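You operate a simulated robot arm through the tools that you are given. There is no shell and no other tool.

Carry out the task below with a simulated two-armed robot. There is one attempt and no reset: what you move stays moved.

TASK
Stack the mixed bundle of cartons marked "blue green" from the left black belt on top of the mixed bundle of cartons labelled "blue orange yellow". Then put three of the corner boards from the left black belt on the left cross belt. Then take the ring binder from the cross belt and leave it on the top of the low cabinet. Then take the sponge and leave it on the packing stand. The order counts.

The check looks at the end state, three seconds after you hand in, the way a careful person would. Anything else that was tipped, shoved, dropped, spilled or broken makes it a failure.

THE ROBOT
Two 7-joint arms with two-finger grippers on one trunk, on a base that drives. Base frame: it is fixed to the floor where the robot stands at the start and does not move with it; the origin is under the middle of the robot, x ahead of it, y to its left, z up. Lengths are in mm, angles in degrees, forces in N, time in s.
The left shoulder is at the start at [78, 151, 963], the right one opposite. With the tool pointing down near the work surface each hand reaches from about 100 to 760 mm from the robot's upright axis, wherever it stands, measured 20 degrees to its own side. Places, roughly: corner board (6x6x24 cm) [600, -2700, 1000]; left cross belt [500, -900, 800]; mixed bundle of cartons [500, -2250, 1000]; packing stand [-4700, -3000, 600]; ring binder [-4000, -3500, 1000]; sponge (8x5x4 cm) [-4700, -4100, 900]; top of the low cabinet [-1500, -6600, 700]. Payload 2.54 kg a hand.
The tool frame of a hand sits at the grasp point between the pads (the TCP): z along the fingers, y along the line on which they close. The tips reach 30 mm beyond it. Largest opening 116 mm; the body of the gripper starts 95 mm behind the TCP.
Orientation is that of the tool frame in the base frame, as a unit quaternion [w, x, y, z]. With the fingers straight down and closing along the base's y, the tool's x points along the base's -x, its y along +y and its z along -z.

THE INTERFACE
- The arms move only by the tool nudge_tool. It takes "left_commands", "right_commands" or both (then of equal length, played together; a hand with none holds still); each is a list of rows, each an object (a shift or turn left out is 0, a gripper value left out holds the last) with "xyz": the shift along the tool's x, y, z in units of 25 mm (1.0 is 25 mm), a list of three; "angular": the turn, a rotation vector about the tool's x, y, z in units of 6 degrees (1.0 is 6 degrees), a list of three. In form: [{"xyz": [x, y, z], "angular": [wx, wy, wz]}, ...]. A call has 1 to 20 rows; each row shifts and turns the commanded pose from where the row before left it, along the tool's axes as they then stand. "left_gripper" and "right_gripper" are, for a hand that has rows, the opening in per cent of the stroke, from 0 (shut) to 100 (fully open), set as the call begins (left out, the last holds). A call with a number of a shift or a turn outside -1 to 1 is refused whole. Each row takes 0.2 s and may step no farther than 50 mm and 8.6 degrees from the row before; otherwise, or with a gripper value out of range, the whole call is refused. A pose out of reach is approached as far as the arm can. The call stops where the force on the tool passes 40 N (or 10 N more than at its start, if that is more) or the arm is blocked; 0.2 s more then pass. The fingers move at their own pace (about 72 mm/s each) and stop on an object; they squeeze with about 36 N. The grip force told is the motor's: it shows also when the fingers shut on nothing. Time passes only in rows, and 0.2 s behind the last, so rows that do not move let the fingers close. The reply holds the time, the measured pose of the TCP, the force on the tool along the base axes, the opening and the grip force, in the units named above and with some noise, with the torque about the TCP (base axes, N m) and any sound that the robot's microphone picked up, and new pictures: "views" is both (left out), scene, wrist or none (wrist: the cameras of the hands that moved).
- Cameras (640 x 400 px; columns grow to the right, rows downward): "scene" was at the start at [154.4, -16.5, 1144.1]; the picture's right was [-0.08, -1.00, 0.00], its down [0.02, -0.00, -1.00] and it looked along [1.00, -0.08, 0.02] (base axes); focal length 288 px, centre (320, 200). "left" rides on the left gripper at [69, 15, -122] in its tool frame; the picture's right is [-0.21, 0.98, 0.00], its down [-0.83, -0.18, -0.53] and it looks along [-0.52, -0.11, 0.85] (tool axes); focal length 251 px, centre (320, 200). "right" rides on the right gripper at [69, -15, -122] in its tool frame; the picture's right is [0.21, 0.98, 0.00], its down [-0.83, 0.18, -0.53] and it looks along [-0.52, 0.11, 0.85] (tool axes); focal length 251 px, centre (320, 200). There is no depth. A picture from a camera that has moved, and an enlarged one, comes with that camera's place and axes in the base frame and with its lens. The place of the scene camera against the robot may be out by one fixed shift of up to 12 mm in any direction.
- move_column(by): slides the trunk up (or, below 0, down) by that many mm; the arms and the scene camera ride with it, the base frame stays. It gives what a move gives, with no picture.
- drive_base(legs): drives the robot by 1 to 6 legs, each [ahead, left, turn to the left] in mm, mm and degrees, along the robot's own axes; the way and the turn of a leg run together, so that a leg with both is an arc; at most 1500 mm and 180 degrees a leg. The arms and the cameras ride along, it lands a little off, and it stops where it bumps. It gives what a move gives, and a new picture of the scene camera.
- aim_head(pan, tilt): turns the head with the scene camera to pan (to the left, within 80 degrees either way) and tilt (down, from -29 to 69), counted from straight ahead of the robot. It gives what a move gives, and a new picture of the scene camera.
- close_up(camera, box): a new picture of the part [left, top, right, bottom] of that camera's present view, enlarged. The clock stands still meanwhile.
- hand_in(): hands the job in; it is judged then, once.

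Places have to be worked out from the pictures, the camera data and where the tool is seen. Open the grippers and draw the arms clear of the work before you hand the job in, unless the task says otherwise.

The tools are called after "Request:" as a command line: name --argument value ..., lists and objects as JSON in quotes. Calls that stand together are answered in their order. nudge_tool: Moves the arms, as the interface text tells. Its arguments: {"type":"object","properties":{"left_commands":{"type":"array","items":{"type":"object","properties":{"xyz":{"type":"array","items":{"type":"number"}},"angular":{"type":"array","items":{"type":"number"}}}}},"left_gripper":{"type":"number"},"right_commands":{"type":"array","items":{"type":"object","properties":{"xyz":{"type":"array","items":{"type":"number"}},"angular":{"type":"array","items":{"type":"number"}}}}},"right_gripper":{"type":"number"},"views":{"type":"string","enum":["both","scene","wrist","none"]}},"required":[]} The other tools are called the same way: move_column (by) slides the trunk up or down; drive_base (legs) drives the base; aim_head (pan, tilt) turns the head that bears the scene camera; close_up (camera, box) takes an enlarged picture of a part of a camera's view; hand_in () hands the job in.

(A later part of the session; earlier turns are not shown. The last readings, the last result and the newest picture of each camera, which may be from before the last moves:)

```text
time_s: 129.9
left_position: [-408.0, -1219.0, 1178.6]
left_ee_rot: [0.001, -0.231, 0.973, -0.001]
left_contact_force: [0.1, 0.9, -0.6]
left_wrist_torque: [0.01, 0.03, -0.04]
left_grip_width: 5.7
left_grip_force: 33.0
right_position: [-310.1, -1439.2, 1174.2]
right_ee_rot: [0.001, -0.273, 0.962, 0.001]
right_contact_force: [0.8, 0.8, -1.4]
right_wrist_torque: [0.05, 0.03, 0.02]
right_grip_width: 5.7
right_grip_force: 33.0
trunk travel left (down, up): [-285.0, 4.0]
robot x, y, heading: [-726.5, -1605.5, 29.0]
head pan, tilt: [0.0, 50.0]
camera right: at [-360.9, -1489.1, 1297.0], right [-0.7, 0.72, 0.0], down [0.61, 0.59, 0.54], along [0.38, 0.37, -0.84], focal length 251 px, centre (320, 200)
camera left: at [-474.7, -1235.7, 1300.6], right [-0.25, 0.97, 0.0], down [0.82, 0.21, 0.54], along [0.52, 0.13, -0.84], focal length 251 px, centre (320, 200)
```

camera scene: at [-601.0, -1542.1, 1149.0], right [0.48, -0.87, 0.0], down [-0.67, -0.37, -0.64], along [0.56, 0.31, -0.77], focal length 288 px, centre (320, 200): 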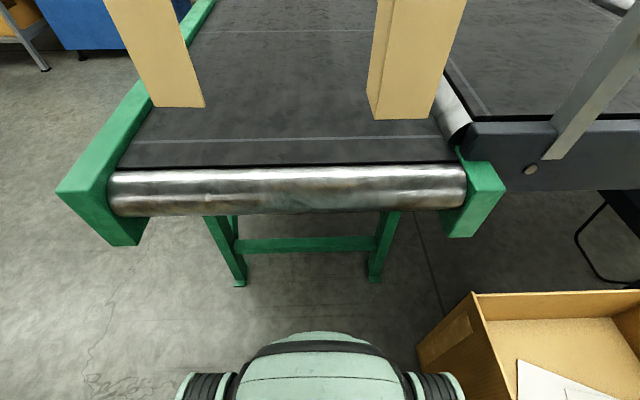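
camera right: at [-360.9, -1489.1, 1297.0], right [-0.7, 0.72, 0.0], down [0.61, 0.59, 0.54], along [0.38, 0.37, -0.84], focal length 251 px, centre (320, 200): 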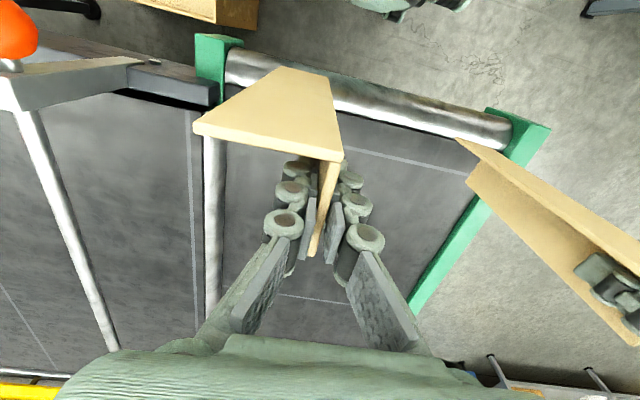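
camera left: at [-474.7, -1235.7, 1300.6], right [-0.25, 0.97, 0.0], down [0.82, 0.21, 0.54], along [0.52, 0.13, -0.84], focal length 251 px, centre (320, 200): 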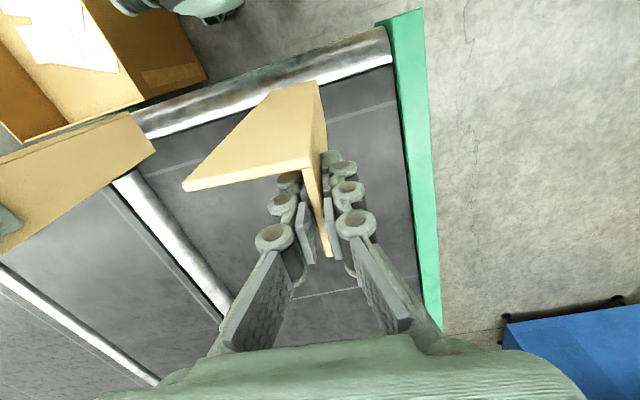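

Both boards hang over the belt surface, well inside the rails. Lowering both 100 mm first.

Request:
nudge_tool --left_commands '[{"xyz": [0, 0, 1]}, {"xyz": [0, 0, 1]}, {"xyz": [0, 0, 1]}, {"xyz": [0, 0, 0.8]}, {"xyz": [0, 0, 0]}]' --right_commands '[{"xyz": [0, 0, 1]}, {"xyz": [0, 0, 1]}, {"xyz": [0, 0, 1]}, {"xyz": [0, 0, 0.8]}, {"xyz": [0, 0, 0]}]' --left_gripper 0 --right_gripper 0 --views "scene"

Request:
close_up --camera "scene" --box '[100, 60, 500, 260]'

```text
time_s: 131.1
left_position: [-407.3, -1218.5, 1082.0]
left_ee_rot: [0.002, -0.231, 0.973, 0.0]
left_contact_force: [0.4, 0.0, -0.5]
left_wrist_torque: [0.05, 0.0, -0.01]
left_grip_width: 5.9
left_grip_force: 33.0
right_position: [-308.9, -1440.6, 1078.9]
right_ee_rot: [0.0, -0.273, 0.962, 0.001]
right_contact_force: [0.1, -0.1, -0.9]
right_wrist_torque: [0.03, -0.03, 0.04]
right_grip_width: 6.0
right_grip_force: 32.8
trunk travel left (down, up): [-285.0, 4.0]
robot x, y, heading: [-723.6, -1605.1, 29.1]
head pan, tilt: [0.0, 50.0]
camera scene: at [-601.9, -1542.6, 1149.1], right [0.48, -0.87, 0.0], down [-0.67, -0.37, -0.64], along [0.56, 0.31, -0.77], focal length 288 px, centre (320, 200)
```

scene: 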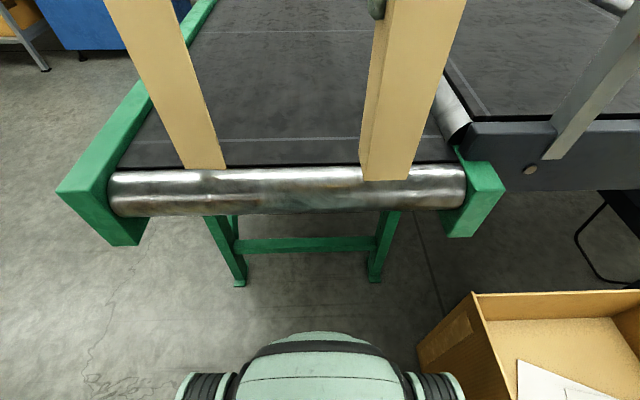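

```text
1.60 times, centred on (300, 160) of scene
camera zoom: at [-601.9, -1542.6, 1149.1], right [0.48, -0.87, 0.0], down [-0.67, -0.37, -0.64], along [0.56, 0.31, -0.77], focal length 461 px, centre (352, 264)
```

zoom: 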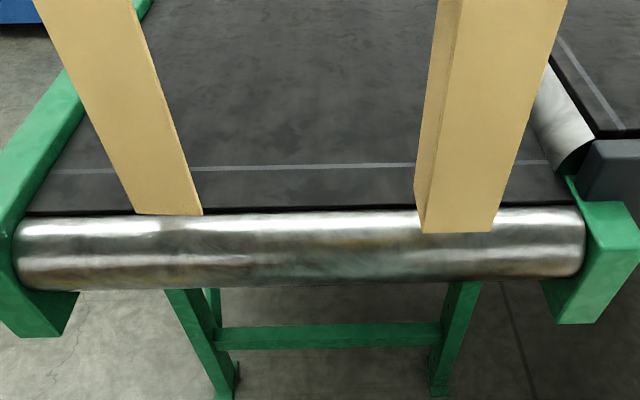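

The end roller occupies roughly the last 100 mm, so I'll move both boards 110 mm farther in to stand fully on the belt before lowering.

Request:
nudge_tool --left_commands '[{"xyz": [-0.9, 0, 0]}, {"xyz": [-0.9, 0, 0]}, {"xyz": [-0.9, 0, 0]}, {"xyz": [-0.9, 0, 0]}, {"xyz": [-0.8, 0, 0]}, {"xyz": [0, 0, 0]}]' --right_commands '[{"xyz": [-0.9, 0, 0]}, {"xyz": [-0.9, 0, 0]}, {"xyz": [-0.9, 0, 0]}, {"xyz": [-0.9, 0, 0]}, {"xyz": [-0.9, 0, 0]}, {"xyz": [0, 0, 0]}]' --left_gripper 0 --right_gripper 0 --views "none"

Request:
aim_head --pan 0 --tilt 40

Request:
close_up --camera "scene" --box '[100, 20, 500, 220]'

```text
time_s: 132.5
left_position: [-308.3, -1169.6, 1083.7]
left_ee_rot: [0.001, -0.23, 0.973, -0.001]
left_contact_force: [0.1, -0.2, -0.5]
left_wrist_torque: [-0.01, -0.01, -0.03]
left_grip_width: 6.0
left_grip_force: 33.2
right_position: [-215.1, -1379.3, 1082.4]
right_ee_rot: [0.001, -0.273, 0.962, 0.0]
right_contact_force: [-0.1, 0.2, -0.7]
right_wrist_torque: [0.02, -0.01, 0.03]
right_grip_width: 5.8
right_grip_force: 32.5
trunk travel left (down, up): [-285.0, 4.0]
robot x, y, heading: [-727.3, -1601.5, 29.0]
head pan, tilt: [0.0, 50.0]
```

```text
time_s: 133.2
left_position: [-307.6, -1169.0, 1083.6]
left_ee_rot: [0.001, -0.23, 0.973, -0.001]
left_contact_force: [-0.6, 0.4, -0.2]
left_wrist_torque: [0.01, -0.03, 0.02]
left_grip_width: 6.0
left_grip_force: 32.3
right_position: [-213.6, -1380.3, 1082.6]
right_ee_rot: [0.001, -0.273, 0.962, 0.0]
right_contact_force: [1.0, 0.7, -0.9]
right_wrist_torque: [0.04, -0.01, 0.03]
right_grip_width: 5.8
right_grip_force: 32.7
trunk travel left (down, up): [-285.0, 4.0]
robot x, y, heading: [-728.8, -1603.8, 28.9]
head pan, tilt: [0.0, 40.0]
camera scene: at [-594.7, -1538.6, 1163.2], right [0.48, -0.87, 0.0], down [-0.56, -0.31, -0.77], along [0.67, 0.37, -0.64], focal length 288 px, centre (320, 200)
```

scene: 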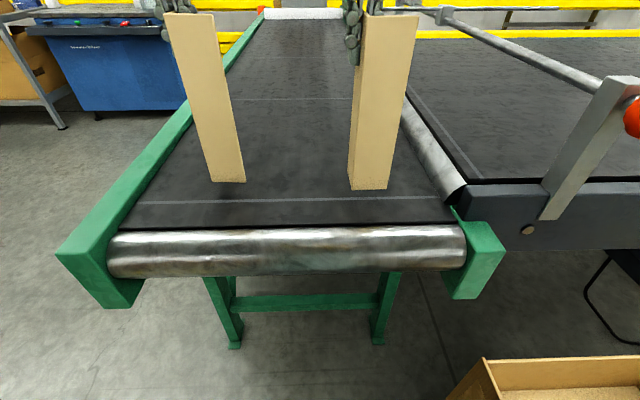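

```text
1.60 times, centred on (300, 120) of scene
camera zoom: at [-594.7, -1538.6, 1163.2], right [0.48, -0.87, 0.0], down [-0.56, -0.31, -0.77], along [0.67, 0.37, -0.64], focal length 461 px, centre (352, 328)
```

zoom: 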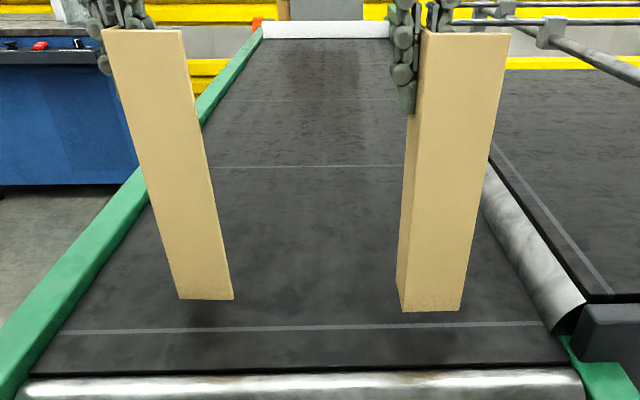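

Good view: boards hang over the belt proper. Lowering both another 20 mm and checking.

Request:
nudge_tool --left_commands '[{"xyz": [0, 0, 0.4]}, {"xyz": [0, 0, 0.4]}, {"xyz": [0, 0, 0]}]' --right_commands '[{"xyz": [0, 0, 0.4]}, {"xyz": [0, 0, 0.4]}, {"xyz": [0, 0, 0]}]' --left_gripper 0 --right_gripper 0 --views "none"

Request:
close_up --camera "scene" --box '[140, 100, 460, 260]'

```text
time_s: 134.1
left_position: [-309.7, -1169.0, 1063.8]
left_ee_rot: [0.001, -0.23, 0.973, 0.0]
left_contact_force: [-0.5, -0.1, 0.8]
left_wrist_torque: [0.0, 0.02, -0.02]
left_grip_width: 6.0
left_grip_force: 33.0
right_position: [-213.8, -1381.5, 1060.8]
right_ee_rot: [0.001, -0.273, 0.962, 0.001]
right_contact_force: [0.7, -0.2, -0.4]
right_wrist_torque: [0.03, -0.02, 0.0]
right_grip_width: 6.0
right_grip_force: 33.0
trunk travel left (down, up): [-285.0, 4.0]
robot x, y, heading: [-727.7, -1605.1, 29.1]
head pan, tilt: [0.0, 40.0]
```

```text
2.00 times, centred on (300, 180) of scene
camera zoom: at [-594.7, -1538.6, 1163.3], right [0.48, -0.87, 0.0], down [-0.56, -0.31, -0.77], along [0.67, 0.37, -0.64], focal length 576 px, centre (360, 240)
```

zoom: 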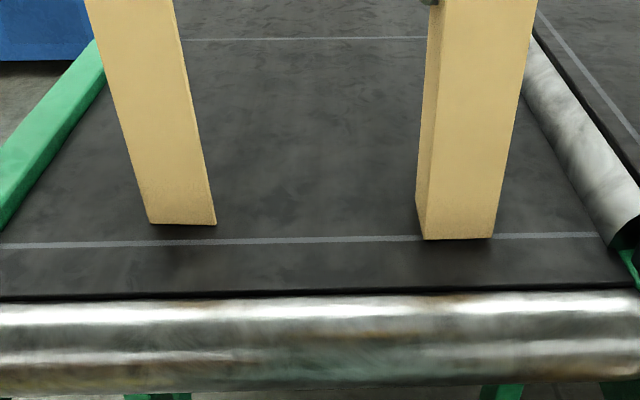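

Shadows under the boards are tight, so contact is near. Lowering in 2 mm steps.

Request:
nudge_tool --left_commands '[{"xyz": [0, 0, 0.08]}, {"xyz": [0, 0, 0.08]}, {"xyz": [0, 0, 0.08]}, {"xyz": [0, 0, 0]}]' --right_commands '[{"xyz": [0, 0, 0.08]}, {"xyz": [0, 0, 0.08]}, {"xyz": [0, 0, 0.08]}, {"xyz": [0, 0, 0]}]' --left_gripper 0 --right_gripper 0 --views "none"

Request:
close_up --camera "scene" --box '[140, 100, 460, 260]'

```text
time_s: 135.1
left_position: [-312.2, -1170.2, 1063.4]
left_ee_rot: [0.008, -0.231, 0.973, -0.001]
left_contact_force: [4.2, 5.6, 34.9]
left_wrist_torque: [0.27, -0.29, -0.04]
left_grip_width: 6.2
left_grip_force: 33.0
right_position: [-218.0, -1381.5, 1061.1]
right_ee_rot: [0.005, -0.273, 0.962, 0.004]
right_contact_force: [5.2, 8.4, 31.8]
right_wrist_torque: [0.39, -0.55, 0.1]
right_grip_width: 6.1
right_grip_force: 33.2
trunk travel left (down, up): [-285.0, 4.0]
robot x, y, heading: [-723.4, -1603.4, 28.8]
head pan, tilt: [0.0, 40.0]
```

```text
2.00 times, centred on (300, 180) of scene
camera zoom: at [-598.1, -1540.3, 1164.7], right [0.48, -0.87, 0.0], down [-0.56, -0.31, -0.77], along [0.67, 0.37, -0.64], focal length 576 px, centre (360, 240)
```

zoom: 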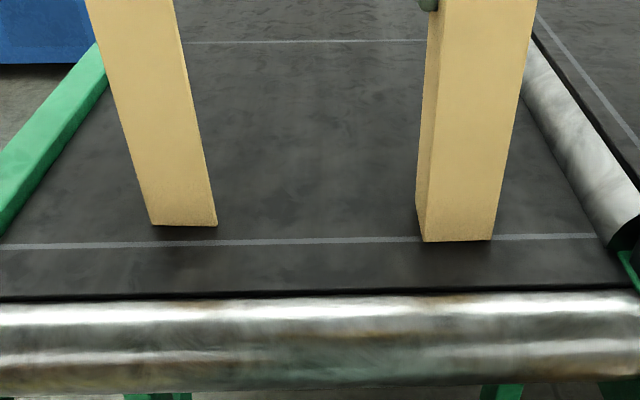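

Both boards are firmly on the belt (~33 N). I'll relieve the pressure by raising the command ~5 mm, then open.

Request:
nudge_tool --left_commands '[{"xyz": [0, 0, -0.1]}, {"xyz": [0, 0, -0.12]}, {"xyz": [0, 0, 0]}]' --right_commands '[{"xyz": [0, 0, -0.1]}, {"xyz": [0, 0, -0.12]}, {"xyz": [0, 0, 0]}]' --left_gripper 0 --right_gripper 0 --views "none"

```text
time_s: 135.8
left_position: [-311.2, -1169.1, 1062.6]
left_ee_rot: [0.002, -0.229, 0.973, 0.0]
left_contact_force: [0.5, 1.0, 13.7]
left_wrist_torque: [0.11, -0.16, 0.08]
left_grip_width: 5.9
left_grip_force: 32.5
right_position: [-215.2, -1382.0, 1060.6]
right_ee_rot: [0.0, -0.273, 0.962, -0.001]
right_contact_force: [0.1, 3.4, 5.4]
right_wrist_torque: [0.18, -0.11, 0.05]
right_grip_width: 6.1
right_grip_force: 32.7
trunk travel left (down, up): [-285.0, 4.0]
robot x, y, heading: [-721.7, -1606.8, 29.3]
head pan, tilt: [0.0, 40.0]
```

Residual contact forces are small. Opening both grippers partially to check that the boards stand.

Request:
nudge_tool --left_commands '[{"xyz": [0, 0, -0.04]}, {"xyz": [0, 0, 0]}, {"xyz": [0, 0, 0]}, {"xyz": [0, 0, 0]}]' --right_commands '[{"xyz": [0, 0, 0]}, {"xyz": [0, 0, 0]}, {"xyz": [0, 0, 0]}, {"xyz": [0, 0, 0]}]' --left_gripper 60 --right_gripper 60 --views "both"

```text
time_s: 136.8
left_position: [-307.7, -1170.0, 1065.2]
left_ee_rot: [0.0, -0.23, 0.973, -0.001]
left_contact_force: [-0.3, -0.4, -0.7]
left_wrist_torque: [-0.02, 0.01, 0.01]
left_grip_width: 69.6
left_grip_force: 0.0
right_position: [-212.8, -1381.4, 1061.4]
right_ee_rot: [0.002, -0.273, 0.962, 0.001]
right_contact_force: [0.4, 0.5, 0.0]
right_wrist_torque: [0.03, -0.01, -0.01]
right_grip_width: 69.8
right_grip_force: 0.0
trunk travel left (down, up): [-285.0, 4.0]
robot x, y, heading: [-728.5, -1602.1, 28.7]
head pan, tilt: [0.0, 40.0]
camera scene: at [-594.8, -1538.6, 1163.3], right [0.48, -0.87, 0.0], down [-0.56, -0.31, -0.77], along [0.67, 0.37, -0.64], focal length 288 px, centre (320, 200)
camera right: at [-264.8, -1430.2, 1182.8], right [-0.7, 0.72, 0.0], down [0.61, 0.59, 0.54], along [0.38, 0.37, -0.84], focal length 251 px, centre (320, 200)
camera left: at [-376.0, -1186.6, 1186.5], right [-0.25, 0.97, 0.0], down [0.82, 0.21, 0.54], along [0.52, 0.13, -0.84], focal length 251 px, centre (320, 200)
```

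scene: 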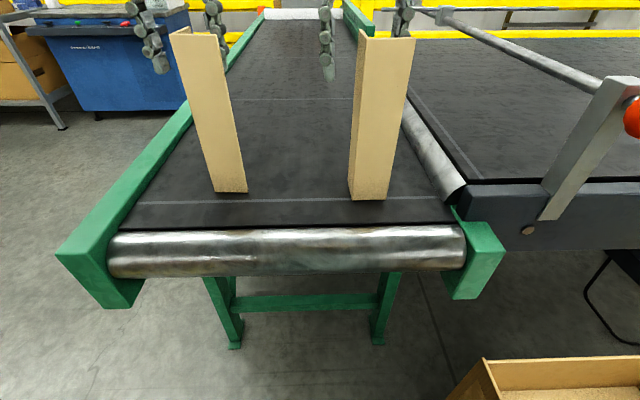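
right: 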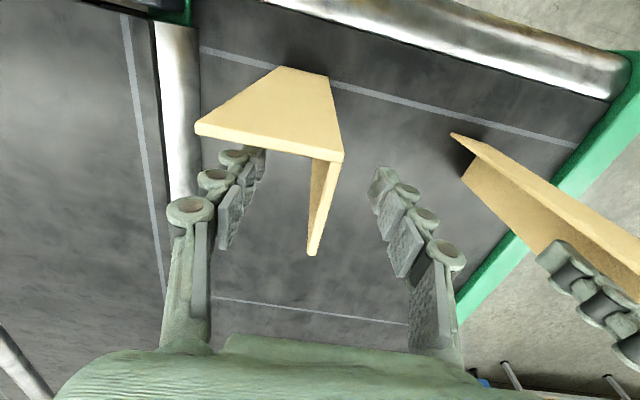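
left: 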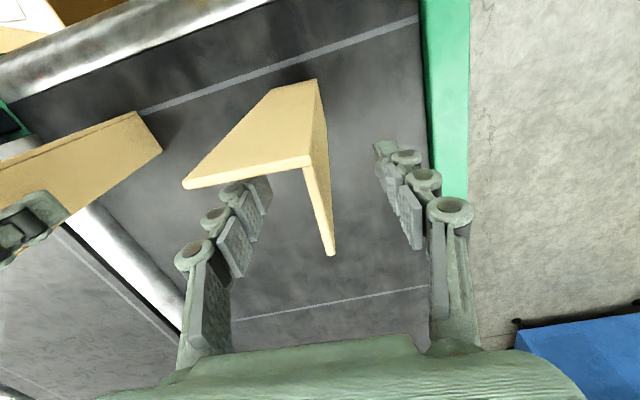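

Both boards stand free. Raising both hands straight up.

Request:
nudge_tool --left_commands '[{"xyz": [0, 0, -0.7]}, {"xyz": [0, 0, -1]}, {"xyz": [0, 0, -1]}, {"xyz": [0, 0, -1]}, {"xyz": [0, 0, -1]}, {"xyz": [0, 0, -1]}, {"xyz": [0, 0, -1]}, {"xyz": [0, 0, -0.6]}]' --right_commands '[{"xyz": [0, 0, -0.7]}, {"xyz": [0, 0, -1]}, {"xyz": [0, 0, -1]}, {"xyz": [0, 0, -1]}, {"xyz": [0, 0, -1]}, {"xyz": [0, 0, -1]}, {"xyz": [0, 0, -1]}, {"xyz": [0, 0, -0.6]}]' --left_gripper 60 --right_gripper 60 --views "scene"

```text
time_s: 138.7
left_position: [-309.9, -1168.6, 1247.4]
left_ee_rot: [0.002, -0.23, 0.973, -0.001]
left_contact_force: [-0.2, -0.4, 0.2]
left_wrist_torque: [0.03, -0.02, 0.0]
left_grip_width: 69.4
left_grip_force: 0.0
right_position: [-215.5, -1384.2, 1244.0]
right_ee_rot: [0.002, -0.273, 0.962, 0.002]
right_contact_force: [0.1, -0.1, -0.4]
right_wrist_torque: [-0.01, -0.02, 0.05]
right_grip_width: 69.9
right_grip_force: 0.0
trunk travel left (down, up): [-285.0, 4.0]
robot x, y, heading: [-725.0, -1601.8, 29.0]
head pan, tilt: [0.0, 40.0]
camera scene: at [-595.1, -1538.9, 1163.3], right [0.48, -0.87, 0.0], down [-0.56, -0.31, -0.77], along [0.67, 0.37, -0.64], focal length 288 px, centre (320, 200)
```

scene: 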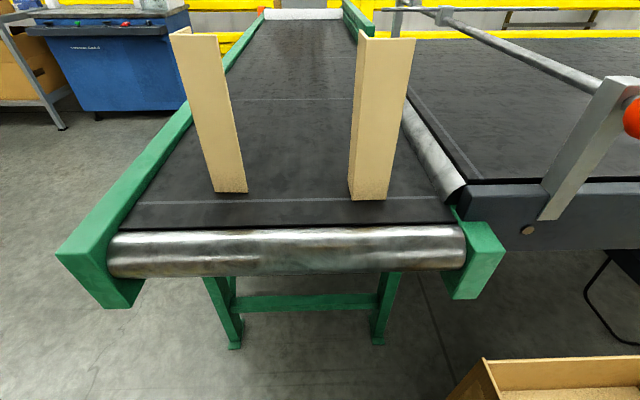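

Two boards are placed. Now I'll back off, strafe right past the carton, and return for a third board.

Request:
drive_base --legs '[[-620, 0, 1], [0, -1480, 0]]'

Request:
aim_head --pan 0 --tilt 30

```text
time_s: 156.3
left_position: [-98.5, -2735.1, 1247.8]
left_ee_rot: [0.001, -0.256, 0.967, 0.0]
left_contact_force: [0.2, -0.7, -0.7]
left_wrist_torque: [-0.02, 0.03, 0.04]
left_grip_width: 69.5
left_grip_force: 0.0
right_position: [9.1, -2944.6, 1243.6]
right_ee_rot: [0.001, -0.299, 0.954, 0.001]
right_contact_force: [-0.3, -0.1, -0.2]
right_wrist_torque: [-0.04, -0.01, -0.03]
right_grip_width: 69.7
right_grip_force: 0.1
trunk travel left (down, up): [-285.0, 4.0]
robot x, y, heading: [-487.9, -3186.4, 32.2]
head pan, tilt: [0.0, 40.0]
camera scene: at [-362.6, -3119.6, 1163.3], right [0.53, -0.85, 0.0], down [-0.54, -0.34, -0.77], along [0.65, 0.41, -0.64], focal length 288 px, centre (320, 200)
```

scene: 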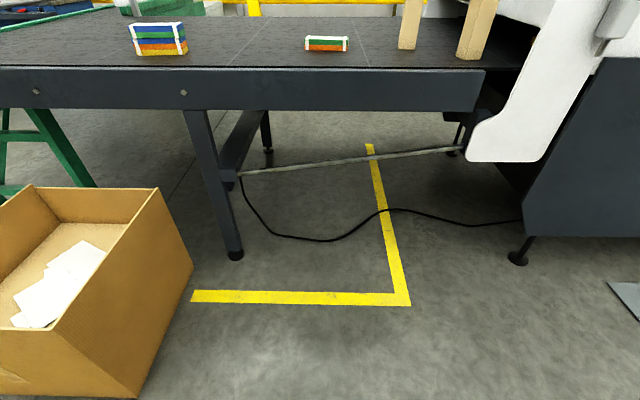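

```text
time_s: 157.0
left_position: [-98.5, -2734.3, 1247.6]
left_ee_rot: [0.001, -0.257, 0.967, 0.0]
left_contact_force: [-0.4, -0.3, 0.6]
left_wrist_torque: [0.0, 0.02, 0.0]
left_grip_width: 69.7
left_grip_force: 0.1
right_position: [9.0, -2944.1, 1241.8]
right_ee_rot: [0.0, -0.299, 0.954, 0.002]
right_contact_force: [-0.6, -0.5, -0.4]
right_wrist_torque: [-0.01, -0.01, 0.0]
right_grip_width: 69.5
right_grip_force: 0.1
trunk travel left (down, up): [-285.0, 4.0]
robot x, y, heading: [-489.5, -3188.4, 32.0]
head pan, tilt: [0.0, 30.0]
camera scene: at [-358.0, -3116.7, 1178.6], right [0.53, -0.85, 0.0], down [-0.42, -0.27, -0.87], along [0.73, 0.46, -0.5], focal length 288 px, centre (320, 200)
```

scene: 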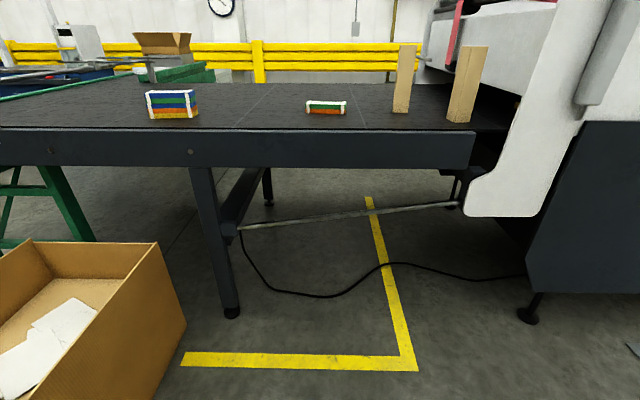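

I'm at u≈2515, v≈2017. Driving in toward the belt with a small right offset so the right hand reaches board 3.

Request:
drive_base --legs '[[0, 0, -1.8], [300, -90, 0], [430, 0, 0]]'

Request:
nudge_tool --right_commands '[{"xyz": [0, 0, 0]}]' --right_gripper 100 --views "wrist"

```text
time_s: 161.6
left_position: [578.4, -2461.4, 1248.1]
left_ee_rot: [0.001, -0.243, 0.97, -0.001]
left_contact_force: [0.7, 0.2, 0.0]
left_wrist_torque: [-0.02, 0.01, 0.0]
left_grip_width: 69.6
left_grip_force: 0.1
right_position: [679.8, -2675.1, 1243.7]
right_ee_rot: [0.001, -0.286, 0.958, 0.001]
right_contact_force: [1.2, 1.3, -0.4]
right_wrist_torque: [-0.02, 0.05, -0.02]
right_grip_width: 69.7
right_grip_force: 0.2
trunk travel left (down, up): [-285.0, 4.0]
robot x, y, heading: [170.3, -2904.1, 30.7]
head pan, tilt: [0.0, 30.0]
camera scene: at [308.3, -2835.7, 1178.6], right [0.51, -0.86, 0.0], down [-0.43, -0.25, -0.87], along [0.75, 0.44, -0.5], focal length 288 px, centre (320, 200)
```

scene: 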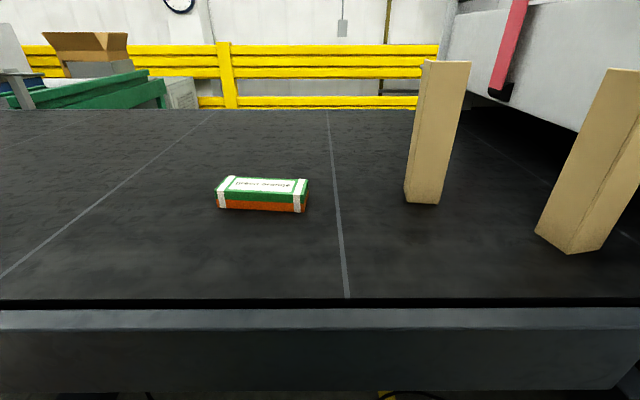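

```text
time_s: 162.0
left_position: [578.1, -2460.4, 1247.7]
left_ee_rot: [0.002, -0.243, 0.97, 0.0]
left_contact_force: [-1.1, 0.4, -0.3]
left_wrist_torque: [0.02, 0.0, 0.02]
left_grip_width: 69.7
left_grip_force: 0.1
right_position: [679.0, -2673.7, 1242.0]
right_ee_rot: [0.001, -0.286, 0.958, 0.001]
right_contact_force: [-0.2, 0.4, -1.2]
right_wrist_torque: [0.01, 0.03, 0.01]
right_grip_width: 114.5
right_grip_force: 0.0
trunk travel left (down, up): [-285.0, 4.0]
robot x, y, heading: [175.1, -2908.0, 30.5]
head pan, tilt: [0.0, 30.0]
camera right: at [630.2, -2724.2, 1365.1], right [-0.71, 0.7, 0.0], down [0.59, 0.6, 0.54], along [0.37, 0.38, -0.84], focal length 251 px, centre (320, 200)
```

right: 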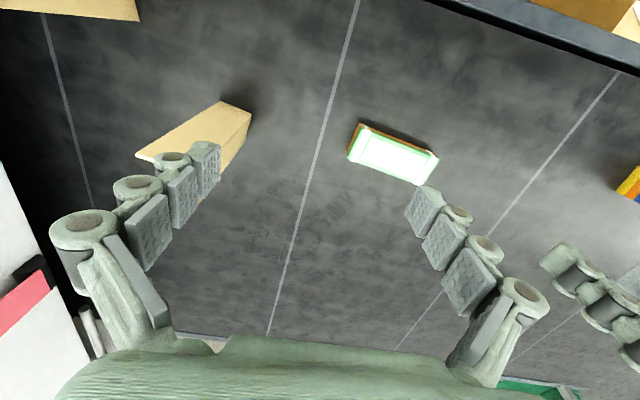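

Board 3 is in view. I'll move the right hand above it, rotating ~9° to match its orientation, and hover.

Request:
nudge_tool --right_commands '[{"angular": [0, 0, 0.78]}, {"angular": [0, 0, 0.77]}, {"xyz": [-0.728, -0.66, 0.2]}, {"xyz": [-0.728, -0.66, 0.2]}, {"xyz": [-0.728, -0.66, 0.2]}, {"xyz": [-0.728, -0.66, 0.2]}, {"xyz": [-0.728, -0.66, 0.2]}, {"xyz": [-0.728, -0.66, 0.2]}, {"xyz": [0, 0, 0]}]' --right_gripper 100 --views "both"

```text
time_s: 164.0
left_position: [578.9, -2461.6, 1247.4]
left_ee_rot: [0.002, -0.242, 0.97, -0.001]
left_contact_force: [-0.1, 0.3, -1.0]
left_wrist_torque: [-0.01, -0.03, -0.01]
left_grip_width: 69.9
left_grip_force: 0.1
right_position: [811.2, -2726.7, 1205.4]
right_ee_rot: [0.003, -0.207, 0.978, 0.001]
right_contact_force: [-0.7, 0.3, 0.1]
right_wrist_torque: [0.0, -0.01, 0.0]
right_grip_width: 115.9
right_grip_force: 0.1
right hand out of reach, approached as far as the arm can: row 7, 8
trunk travel left (down, up): [-285.0, 4.0]
robot x, y, heading: [172.3, -2909.2, 30.3]
head pan, tilt: [0.0, 30.0]
camera scene: at [307.7, -2835.9, 1178.7], right [0.51, -0.86, 0.0], down [-0.43, -0.25, -0.87], along [0.75, 0.44, -0.5], focal length 288 px, centre (320, 200)
camera right: at [753.5, -2767.9, 1326.3], right [-0.59, 0.81, 0.0], down [0.68, 0.5, 0.54], along [0.43, 0.32, -0.84], focal length 251 px, centre (320, 200)
```

scene: 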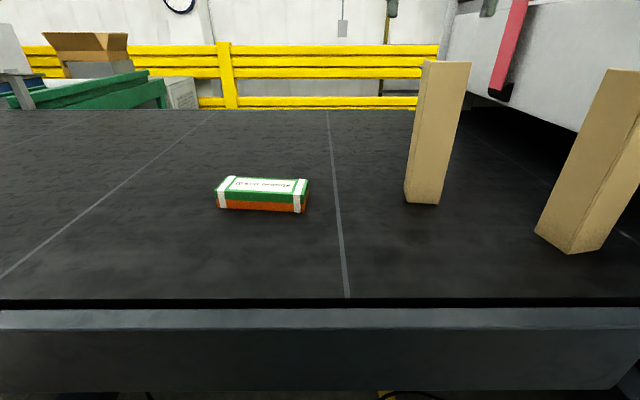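
right: 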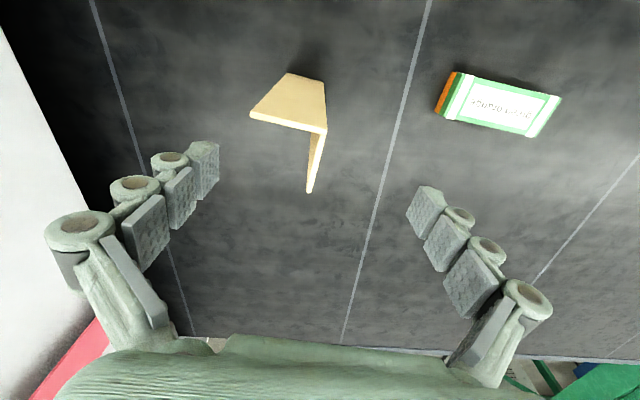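

The hand is centred on the flange but ~15 mm short because of reach. I'll nudge the base 25 mm forward.

Request:
drive_base --legs '[[25, 0, 0]]'

Request:
nudge_tool --right_commands '[{"xyz": [0, 0, 0]}, {"xyz": [0, 0, 0]}]' --right_gripper 100 --views "wrist"

```text
time_s: 164.8
left_position: [598.5, -2448.8, 1248.0]
left_ee_rot: [0.001, -0.244, 0.97, -0.001]
left_contact_force: [0.7, 0.8, -0.8]
left_wrist_torque: [-0.02, 0.06, 0.02]
left_grip_width: 69.7
left_grip_force: 0.1
right_position: [832.0, -2713.9, 1203.6]
right_ee_rot: [0.002, -0.207, 0.978, 0.001]
right_contact_force: [0.5, -0.9, -0.4]
right_wrist_torque: [0.02, 0.04, 0.0]
right_grip_width: 115.9
right_grip_force: 0.1
trunk travel left (down, up): [-285.0, 4.0]
robot x, y, heading: [194.8, -2894.8, 30.7]
head pan, tilt: [0.0, 30.0]
camera scene: at [328.6, -2823.6, 1178.6], right [0.51, -0.86, 0.0], down [-0.43, -0.25, -0.87], along [0.75, 0.44, -0.5], focal length 288 px, centre (320, 200)
```

scene: 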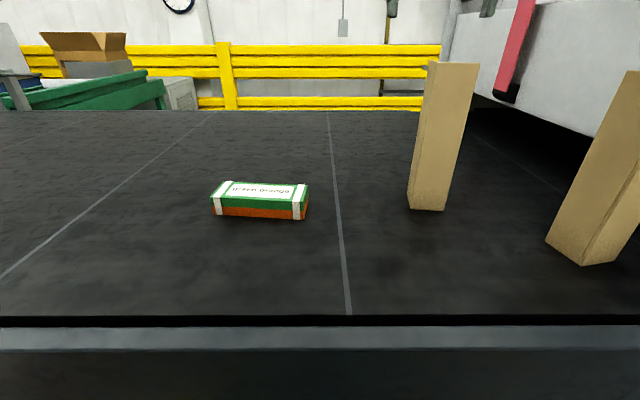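

```text
time_s: 165.4
left_position: [598.8, -2449.2, 1248.2]
left_ee_rot: [0.002, -0.243, 0.97, -0.001]
left_contact_force: [-1.0, -1.0, -0.7]
left_wrist_torque: [0.02, -0.01, 0.02]
left_grip_width: 69.6
left_grip_force: 0.0
right_position: [831.6, -2713.5, 1204.3]
right_ee_rot: [0.002, -0.207, 0.978, 0.002]
right_contact_force: [0.2, 0.7, 0.0]
right_wrist_torque: [-0.03, -0.03, 0.0]
right_grip_width: 116.1
right_grip_force: 0.1
trunk travel left (down, up): [-285.0, 4.0]
robot x, y, heading: [196.3, -2888.9, 30.9]
head pan, tilt: [0.0, 30.0]
camera right: at [773.7, -2755.4, 1326.1], right [-0.59, 0.81, 0.0], down [0.68, 0.5, 0.54], along [0.43, 0.32, -0.84], focal length 251 px, centre (320, 200)
```

right: 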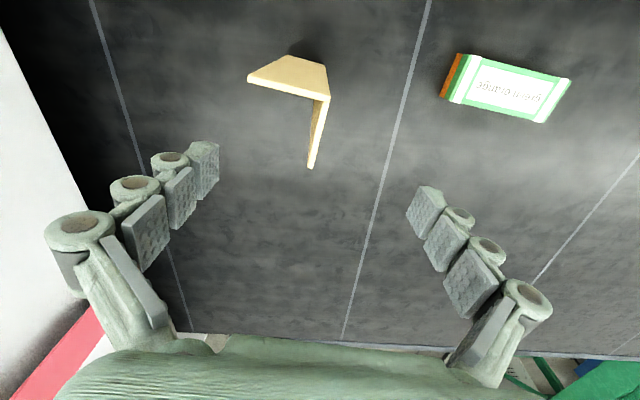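

Now I'm slightly past; shift back 11 mm and 3 mm sideways, then descend around the flange.

Request:
nudge_tool --right_commands '[{"xyz": [0.44, -0.12, 0]}, {"xyz": [0, 0, 0.9]}, {"xyz": [0, 0, 0.9]}, {"xyz": [0, 0, 0.9]}, {"xyz": [0, 0, 0.9]}, {"xyz": [0, 0, 0]}]' --right_gripper 100 --views "wrist"

```text
time_s: 166.8
left_position: [597.5, -2449.6, 1247.9]
left_ee_rot: [0.001, -0.243, 0.97, -0.001]
left_contact_force: [0.3, 0.1, 0.0]
left_wrist_torque: [0.03, -0.01, 0.02]
left_grip_width: 69.6
left_grip_force: 0.1
right_position: [823.3, -2720.6, 1113.4]
right_ee_rot: [0.002, -0.207, 0.978, 0.001]
right_contact_force: [-0.1, -0.1, 0.4]
right_wrist_torque: [-0.01, -0.06, 0.01]
right_grip_width: 115.9
right_grip_force: 0.2
trunk travel left (down, up): [-285.0, 4.0]
robot x, y, heading: [197.4, -2896.6, 30.9]
head pan, tilt: [0.0, 30.0]
camera right: at [765.1, -2762.1, 1235.7], right [-0.59, 0.81, 0.0], down [0.68, 0.5, 0.54], along [0.43, 0.32, -0.84], focal length 251 px, centre (320, 200)
```

right: 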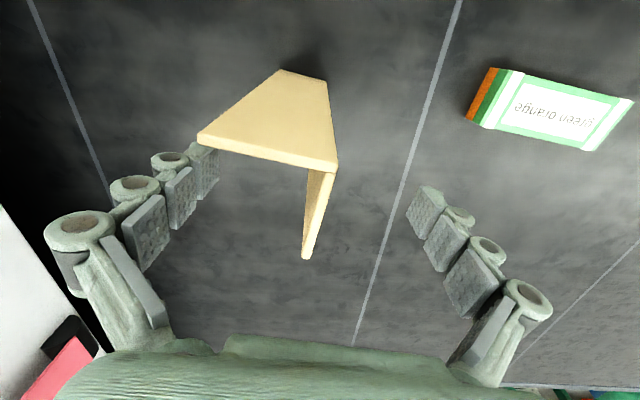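

The flange is between the fingers, ~2 mm off-centre. Correct and close.

Request:
nudge_tool --right_commands '[{"xyz": [0, -0.08, 0]}, {"xyz": [0, 0, 0]}, {"xyz": [0, 0, 0]}, {"xyz": [0, 0, 0]}, {"xyz": [0, 0, 0]}, {"xyz": [0, 0, 0]}, {"xyz": [0, 0, 0]}]' --right_gripper 0 --views "wrist"

Request:
nudge_tool --right_commands '[{"xyz": [0, 0, -0.3]}, {"xyz": [0, 0, -0.6]}, {"xyz": [0, 0, -0.8]}, {"xyz": [0, 0, -0.8]}, {"xyz": [0, 0, 0]}]' --right_gripper 0 --views "both"

```text
time_s: 168.4
left_position: [598.1, -2449.6, 1248.4]
left_ee_rot: [0.001, -0.243, 0.97, -0.001]
left_contact_force: [-0.1, -0.4, -0.4]
left_wrist_torque: [-0.04, -0.04, 0.01]
left_grip_width: 69.6
left_grip_force: 0.1
right_position: [823.7, -2721.8, 1114.7]
right_ee_rot: [0.002, -0.207, 0.978, 0.001]
right_contact_force: [0.0, 0.1, 0.0]
right_wrist_torque: [0.0, -0.01, -0.01]
right_grip_width: 6.3
right_grip_force: 32.8
trunk travel left (down, up): [-285.0, 4.0]
robot x, y, heading: [190.7, -2892.1, 30.2]
head pan, tilt: [0.0, 30.0]
camera right: at [766.6, -2763.2, 1235.9], right [-0.59, 0.81, 0.0], down [0.68, 0.5, 0.54], along [0.43, 0.32, -0.84], focal length 251 px, centre (320, 200)
```

right: 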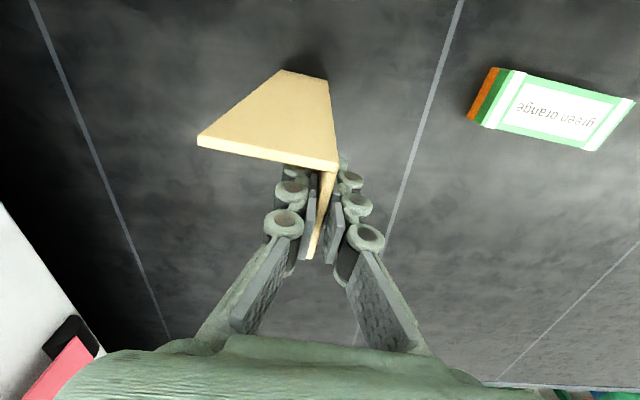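

```text
time_s: 169.6
left_position: [597.9, -2450.0, 1247.8]
left_ee_rot: [0.001, -0.244, 0.97, -0.001]
left_contact_force: [0.9, -0.6, 0.6]
left_wrist_torque: [-0.01, 0.01, -0.01]
left_grip_width: 69.6
left_grip_force: 0.0
right_position: [822.8, -2721.5, 1177.7]
right_ee_rot: [0.002, -0.208, 0.978, 0.001]
right_contact_force: [0.0, 0.5, -1.4]
right_wrist_torque: [0.03, 0.01, 0.03]
right_grip_width: 5.9
right_grip_force: 32.5
trunk travel left (down, up): [-285.0, 4.0]
robot x, y, heading: [192.5, -2895.3, 30.4]
head pan, tilt: [0.0, 30.0]
camera scene: at [328.3, -2824.0, 1178.6], right [0.51, -0.86, 0.0], down [-0.43, -0.25, -0.87], along [0.75, 0.44, -0.5], focal length 288 px, centre (320, 200)
camera right: at [765.5, -2763.7, 1298.9], right [-0.59, 0.81, 0.0], down [0.68, 0.5, 0.54], along [0.43, 0.32, -0.84], focal length 251 px, centre (320, 200)
```

scene: 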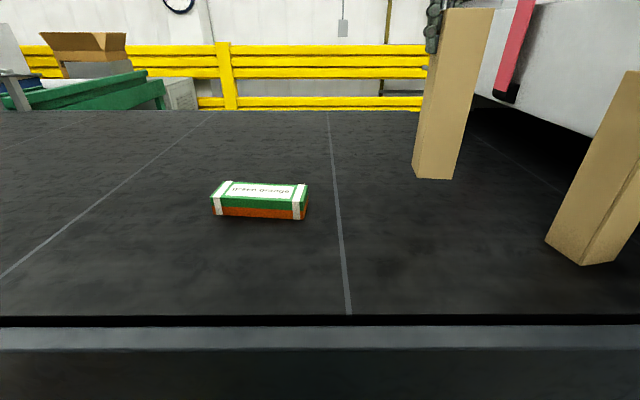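
right: 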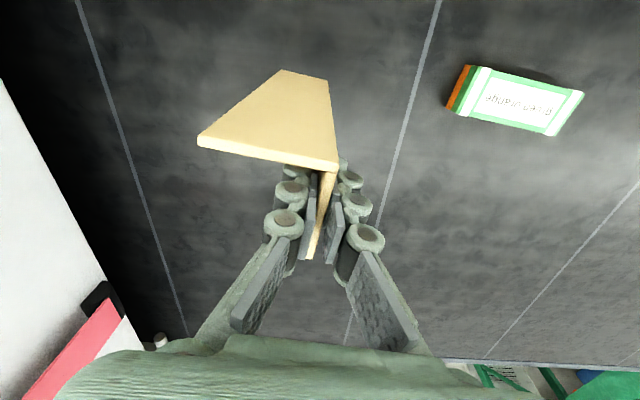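

Board 3 is held upright. Backing away and strafing left to the cross belt again.

Request:
drive_base --legs '[[-770, 0, 0], [0, 1450, 0]]'

Request:
drive_base --legs '[[0, 340, 2]]'

```text
time_s: 187.6
left_position: [-785.1, -1563.2, 1247.0]
left_ee_rot: [0.001, -0.239, 0.971, 0.0]
left_contact_force: [-0.2, 0.4, -0.7]
left_wrist_torque: [0.0, 0.02, 0.0]
left_grip_width: 69.8
left_grip_force: 0.0
right_position: [-563.6, -1837.3, 1177.5]
right_ee_rot: [0.001, -0.202, 0.979, 0.002]
right_contact_force: [0.1, 0.0, -0.7]
right_wrist_torque: [0.02, -0.02, -0.02]
right_grip_width: 6.1
right_grip_force: 33.4
trunk travel left (down, up): [-285.0, 4.0]
robot x, y, heading: [-1191.8, -2004.0, 30.2]
head pan, tilt: [0.0, 30.0]
camera scene: at [-1059.1, -1935.1, 1178.6], right [0.5, -0.87, 0.0], down [-0.43, -0.25, -0.87], along [0.75, 0.43, -0.5], focal length 288 px, centre (320, 200)
```

scene: 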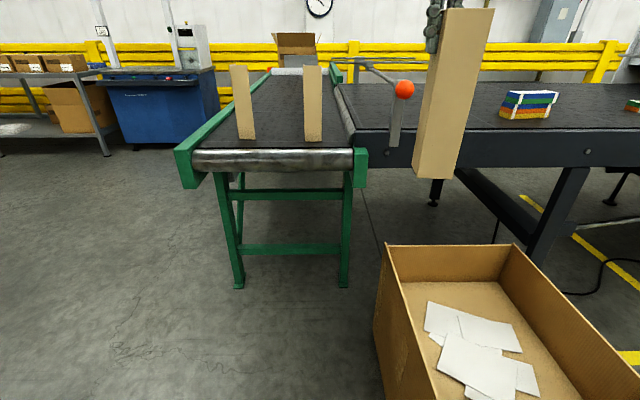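

```text
time_s: 191.5
left_position: [-982.0, -1251.3, 1246.7]
left_ee_rot: [0.0, -0.257, 0.966, -0.001]
left_contact_force: [-0.7, 0.2, -1.0]
left_wrist_torque: [-0.03, 0.01, 0.0]
left_grip_width: 69.7
left_grip_force: 0.0
right_position: [-748.9, -1516.9, 1177.4]
right_ee_rot: [0.003, -0.221, 0.975, 0.001]
right_contact_force: [0.4, 0.5, -0.7]
right_wrist_torque: [0.02, -0.01, -0.01]
right_grip_width: 6.1
right_grip_force: 32.9
trunk travel left (down, up): [-285.0, 4.0]
robot x, y, heading: [-1370.6, -1708.2, 32.1]
head pan, tilt: [0.0, 30.0]
camera scene: at [-1241.1, -1633.2, 1178.6], right [0.53, -0.85, 0.0], down [-0.42, -0.27, -0.87], along [0.73, 0.46, -0.5], focal length 288 px, centre (320, 200)
```

scene: 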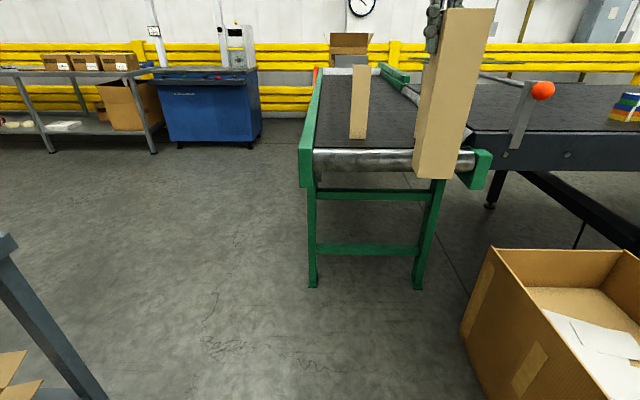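

Right-hand board is nearly in line with the gap between the two placed boards. I'll square up and drive ahead 430 mm, stopping short to check.

Request:
drive_base --legs '[[0, 0, -2], [430, -10, 0]]'

Request:
aim_head --pan -15 --tilt 35

```text
time_s: 194.5
left_position: [-598.5, -1061.0, 1247.4]
left_ee_rot: [0.001, -0.242, 0.97, -0.001]
left_contact_force: [-0.8, 0.4, -0.7]
left_wrist_torque: [0.01, 0.01, 0.03]
left_grip_width: 69.5
left_grip_force: 0.1
right_position: [-374.7, -1335.2, 1177.1]
right_ee_rot: [0.003, -0.205, 0.979, 0.001]
right_contact_force: [0.6, -0.5, -0.6]
right_wrist_torque: [0.01, 0.04, -0.02]
right_grip_width: 6.0
right_grip_force: 33.7
trunk travel left (down, up): [-285.0, 4.0]
robot x, y, heading: [-1007.7, -1507.5, 30.3]
head pan, tilt: [0.0, 30.0]
camera scene: at [-870.5, -1435.0, 1178.6], right [0.5, -0.86, 0.0], down [-0.43, -0.25, -0.87], along [0.75, 0.44, -0.5], focal length 288 px, centre (320, 200)
```

scene: 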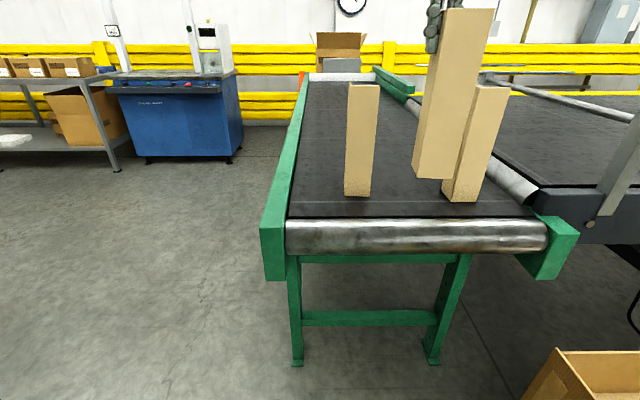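

```text
time_s: 195.2
left_position: [-599.3, -1061.9, 1247.8]
left_ee_rot: [0.002, -0.242, 0.97, -0.001]
left_contact_force: [0.6, -0.7, -0.2]
left_wrist_torque: [0.01, -0.02, 0.01]
left_grip_width: 69.5
left_grip_force: 0.1
right_position: [-376.0, -1335.8, 1177.6]
right_ee_rot: [0.002, -0.205, 0.979, 0.002]
right_contact_force: [0.5, -0.8, 0.0]
right_wrist_torque: [0.01, -0.02, -0.02]
right_grip_width: 5.8
right_grip_force: 32.7
trunk travel left (down, up): [-285.0, 4.0]
robot x, y, heading: [-1002.0, -1507.5, 30.1]
head pan, tilt: [-15.0, 35.0]
camera scene: at [-864.0, -1457.6, 1170.9], right [0.26, -0.96, 0.0], down [-0.55, -0.15, -0.82], along [0.79, 0.22, -0.57], focal length 288 px, centre (320, 200)
```

scene: 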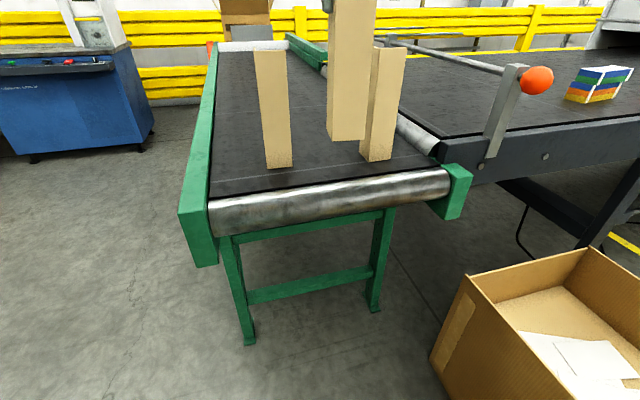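

The board is in line with the gap (u≈969). The arm would be near its reach limit, so I'll drive the base 100 mm ahead.

Request:
drive_base --legs '[[100, -3, 0]]'

Request:
nudge_tool --right_commands '[{"xyz": [0, 0, 0]}]' --right_gripper 0 --views "wrist"

```text
time_s: 196.4
left_position: [-507.8, -1012.1, 1247.8]
left_ee_rot: [0.001, -0.241, 0.971, 0.0]
left_contact_force: [1.1, 0.3, 0.2]
left_wrist_torque: [-0.01, 0.03, 0.01]
left_grip_width: 69.6
left_grip_force: 0.0
right_position: [-285.4, -1285.9, 1177.5]
right_ee_rot: [0.002, -0.206, 0.979, 0.001]
right_contact_force: [0.1, 0.8, -1.7]
right_wrist_torque: [-0.01, 0.02, -0.01]
right_grip_width: 5.9
right_grip_force: 33.2
trunk travel left (down, up): [-285.0, 4.0]
robot x, y, heading: [-914.9, -1456.7, 30.4]
head pan, tilt: [-15.0, 35.0]
camera scene: at [-773.9, -1408.5, 1170.7], right [0.26, -0.96, 0.0], down [-0.55, -0.15, -0.82], along [0.79, 0.22, -0.57], focal length 288 px, centre (320, 200)
```

scene: 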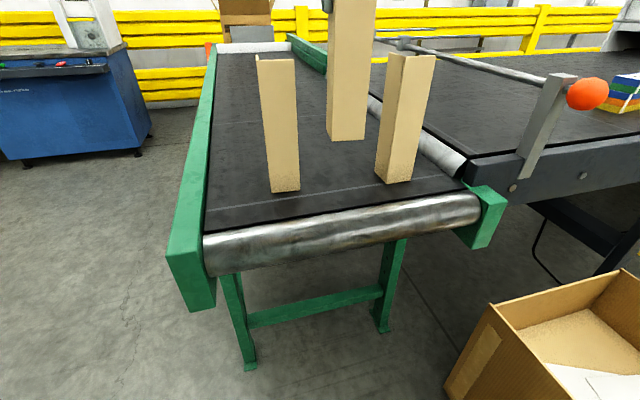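

```text
time_s: 196.8
left_position: [-509.4, -1012.9, 1248.4]
left_ee_rot: [0.001, -0.241, 0.97, 0.0]
left_contact_force: [-0.8, 0.3, 0.4]
left_wrist_torque: [-0.01, -0.02, 0.02]
left_grip_width: 69.5
left_grip_force: 0.0
right_position: [-285.6, -1286.7, 1178.3]
right_ee_rot: [0.003, -0.205, 0.979, 0.001]
right_contact_force: [0.2, -0.4, -0.9]
right_wrist_torque: [0.02, -0.04, 0.0]
right_grip_width: 5.6
right_grip_force: 32.7
trunk travel left (down, up): [-285.0, 4.0]
robot x, y, heading: [-916.9, -1454.6, 30.1]
head pan, tilt: [-15.0, 35.0]
camera right: at [-344.1, -1328.1, 1298.9], right [-0.59, 0.81, 0.0], down [0.68, 0.5, 0.54], along [0.43, 0.32, -0.84], focal length 251 px, centre (320, 200)
```

right: 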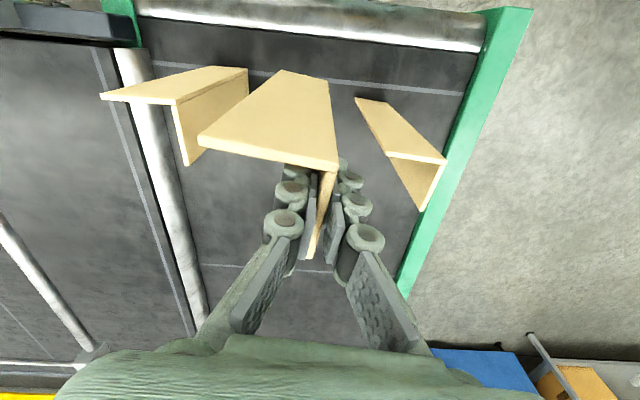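

The board is exactly where planned (u≈971, v≈891), with ~57 mm clearance either side. Lowering 100 mm.

Request:
nudge_tool --right_commands '[{"xyz": [0, 0, 0.8]}, {"xyz": [0, 0, 0.8]}, {"xyz": [0, 0, 0.8]}, {"xyz": [0, 0, 0.8]}, {"xyz": [0, 0, 0.8]}, {"xyz": [0, 0, 0]}]' --right_gripper 0 --views "both"

```text
time_s: 198.2
left_position: [-509.6, -1013.1, 1247.3]
left_ee_rot: [0.001, -0.241, 0.97, -0.001]
left_contact_force: [0.5, -0.1, 0.9]
left_wrist_torque: [0.0, -0.02, -0.01]
left_grip_width: 69.4
left_grip_force: 0.0
right_position: [-287.2, -1285.6, 1078.1]
right_ee_rot: [0.002, -0.205, 0.979, 0.001]
right_contact_force: [-0.1, 0.3, -1.1]
right_wrist_torque: [0.03, -0.03, 0.01]
right_grip_width: 5.8
right_grip_force: 33.0
trunk travel left (down, up): [-285.0, 4.0]
robot x, y, heading: [-915.5, -1456.7, 30.0]
head pan, tilt: [-15.0, 35.0]
camera scene: at [-774.7, -1408.9, 1170.9], right [0.26, -0.96, 0.0], down [-0.55, -0.15, -0.82], along [0.79, 0.22, -0.57], focal length 288 px, centre (320, 200)
camera right: at [-343.6, -1327.4, 1198.1], right [-0.59, 0.81, 0.0], down [0.68, 0.5, 0.54], along [0.43, 0.32, -0.84], focal length 251 px, centre (320, 200)
```

scene: 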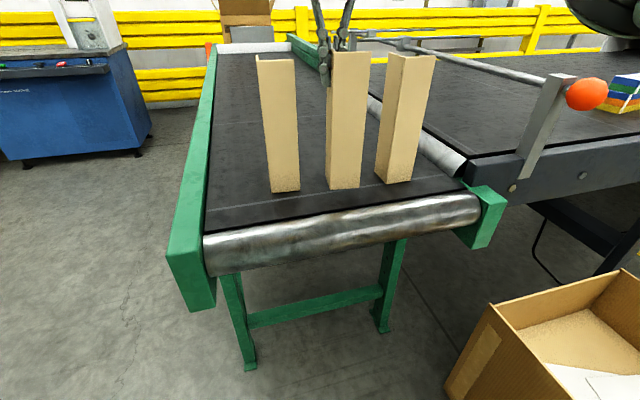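
right: 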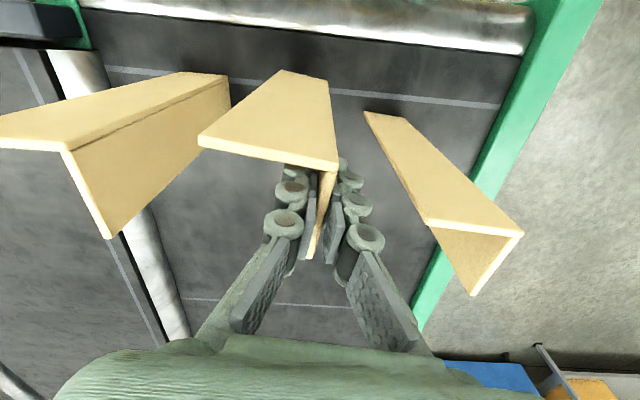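

Clear on both sides. Lowering the last ~14 mm in small steps until contact.

Request:
nudge_tool --right_commands '[{"xyz": [0, 0, 0.3]}, {"xyz": [0, 0, 0.12]}, {"xyz": [0, 0, 0.08]}, {"xyz": [0, 0, 0.08]}, {"xyz": [0, 0, 0]}]' --right_gripper 0 --views "none"

```text
time_s: 199.4
left_position: [-510.7, -1013.6, 1247.9]
left_ee_rot: [0.002, -0.241, 0.971, -0.001]
left_contact_force: [-0.1, 0.1, 0.5]
left_wrist_torque: [0.02, 0.0, -0.01]
left_grip_width: 69.7
left_grip_force: 0.0
right_position: [-285.2, -1285.7, 1064.5]
right_ee_rot: [0.002, -0.205, 0.979, 0.002]
right_contact_force: [-2.2, 1.1, 8.8]
right_wrist_torque: [-0.11, 0.38, -0.04]
right_grip_width: 6.0
right_grip_force: 32.7
trunk travel left (down, up): [-285.0, 4.0]
robot x, y, heading: [-917.8, -1455.1, 30.3]
head pan, tilt: [-15.0, 35.0]
```

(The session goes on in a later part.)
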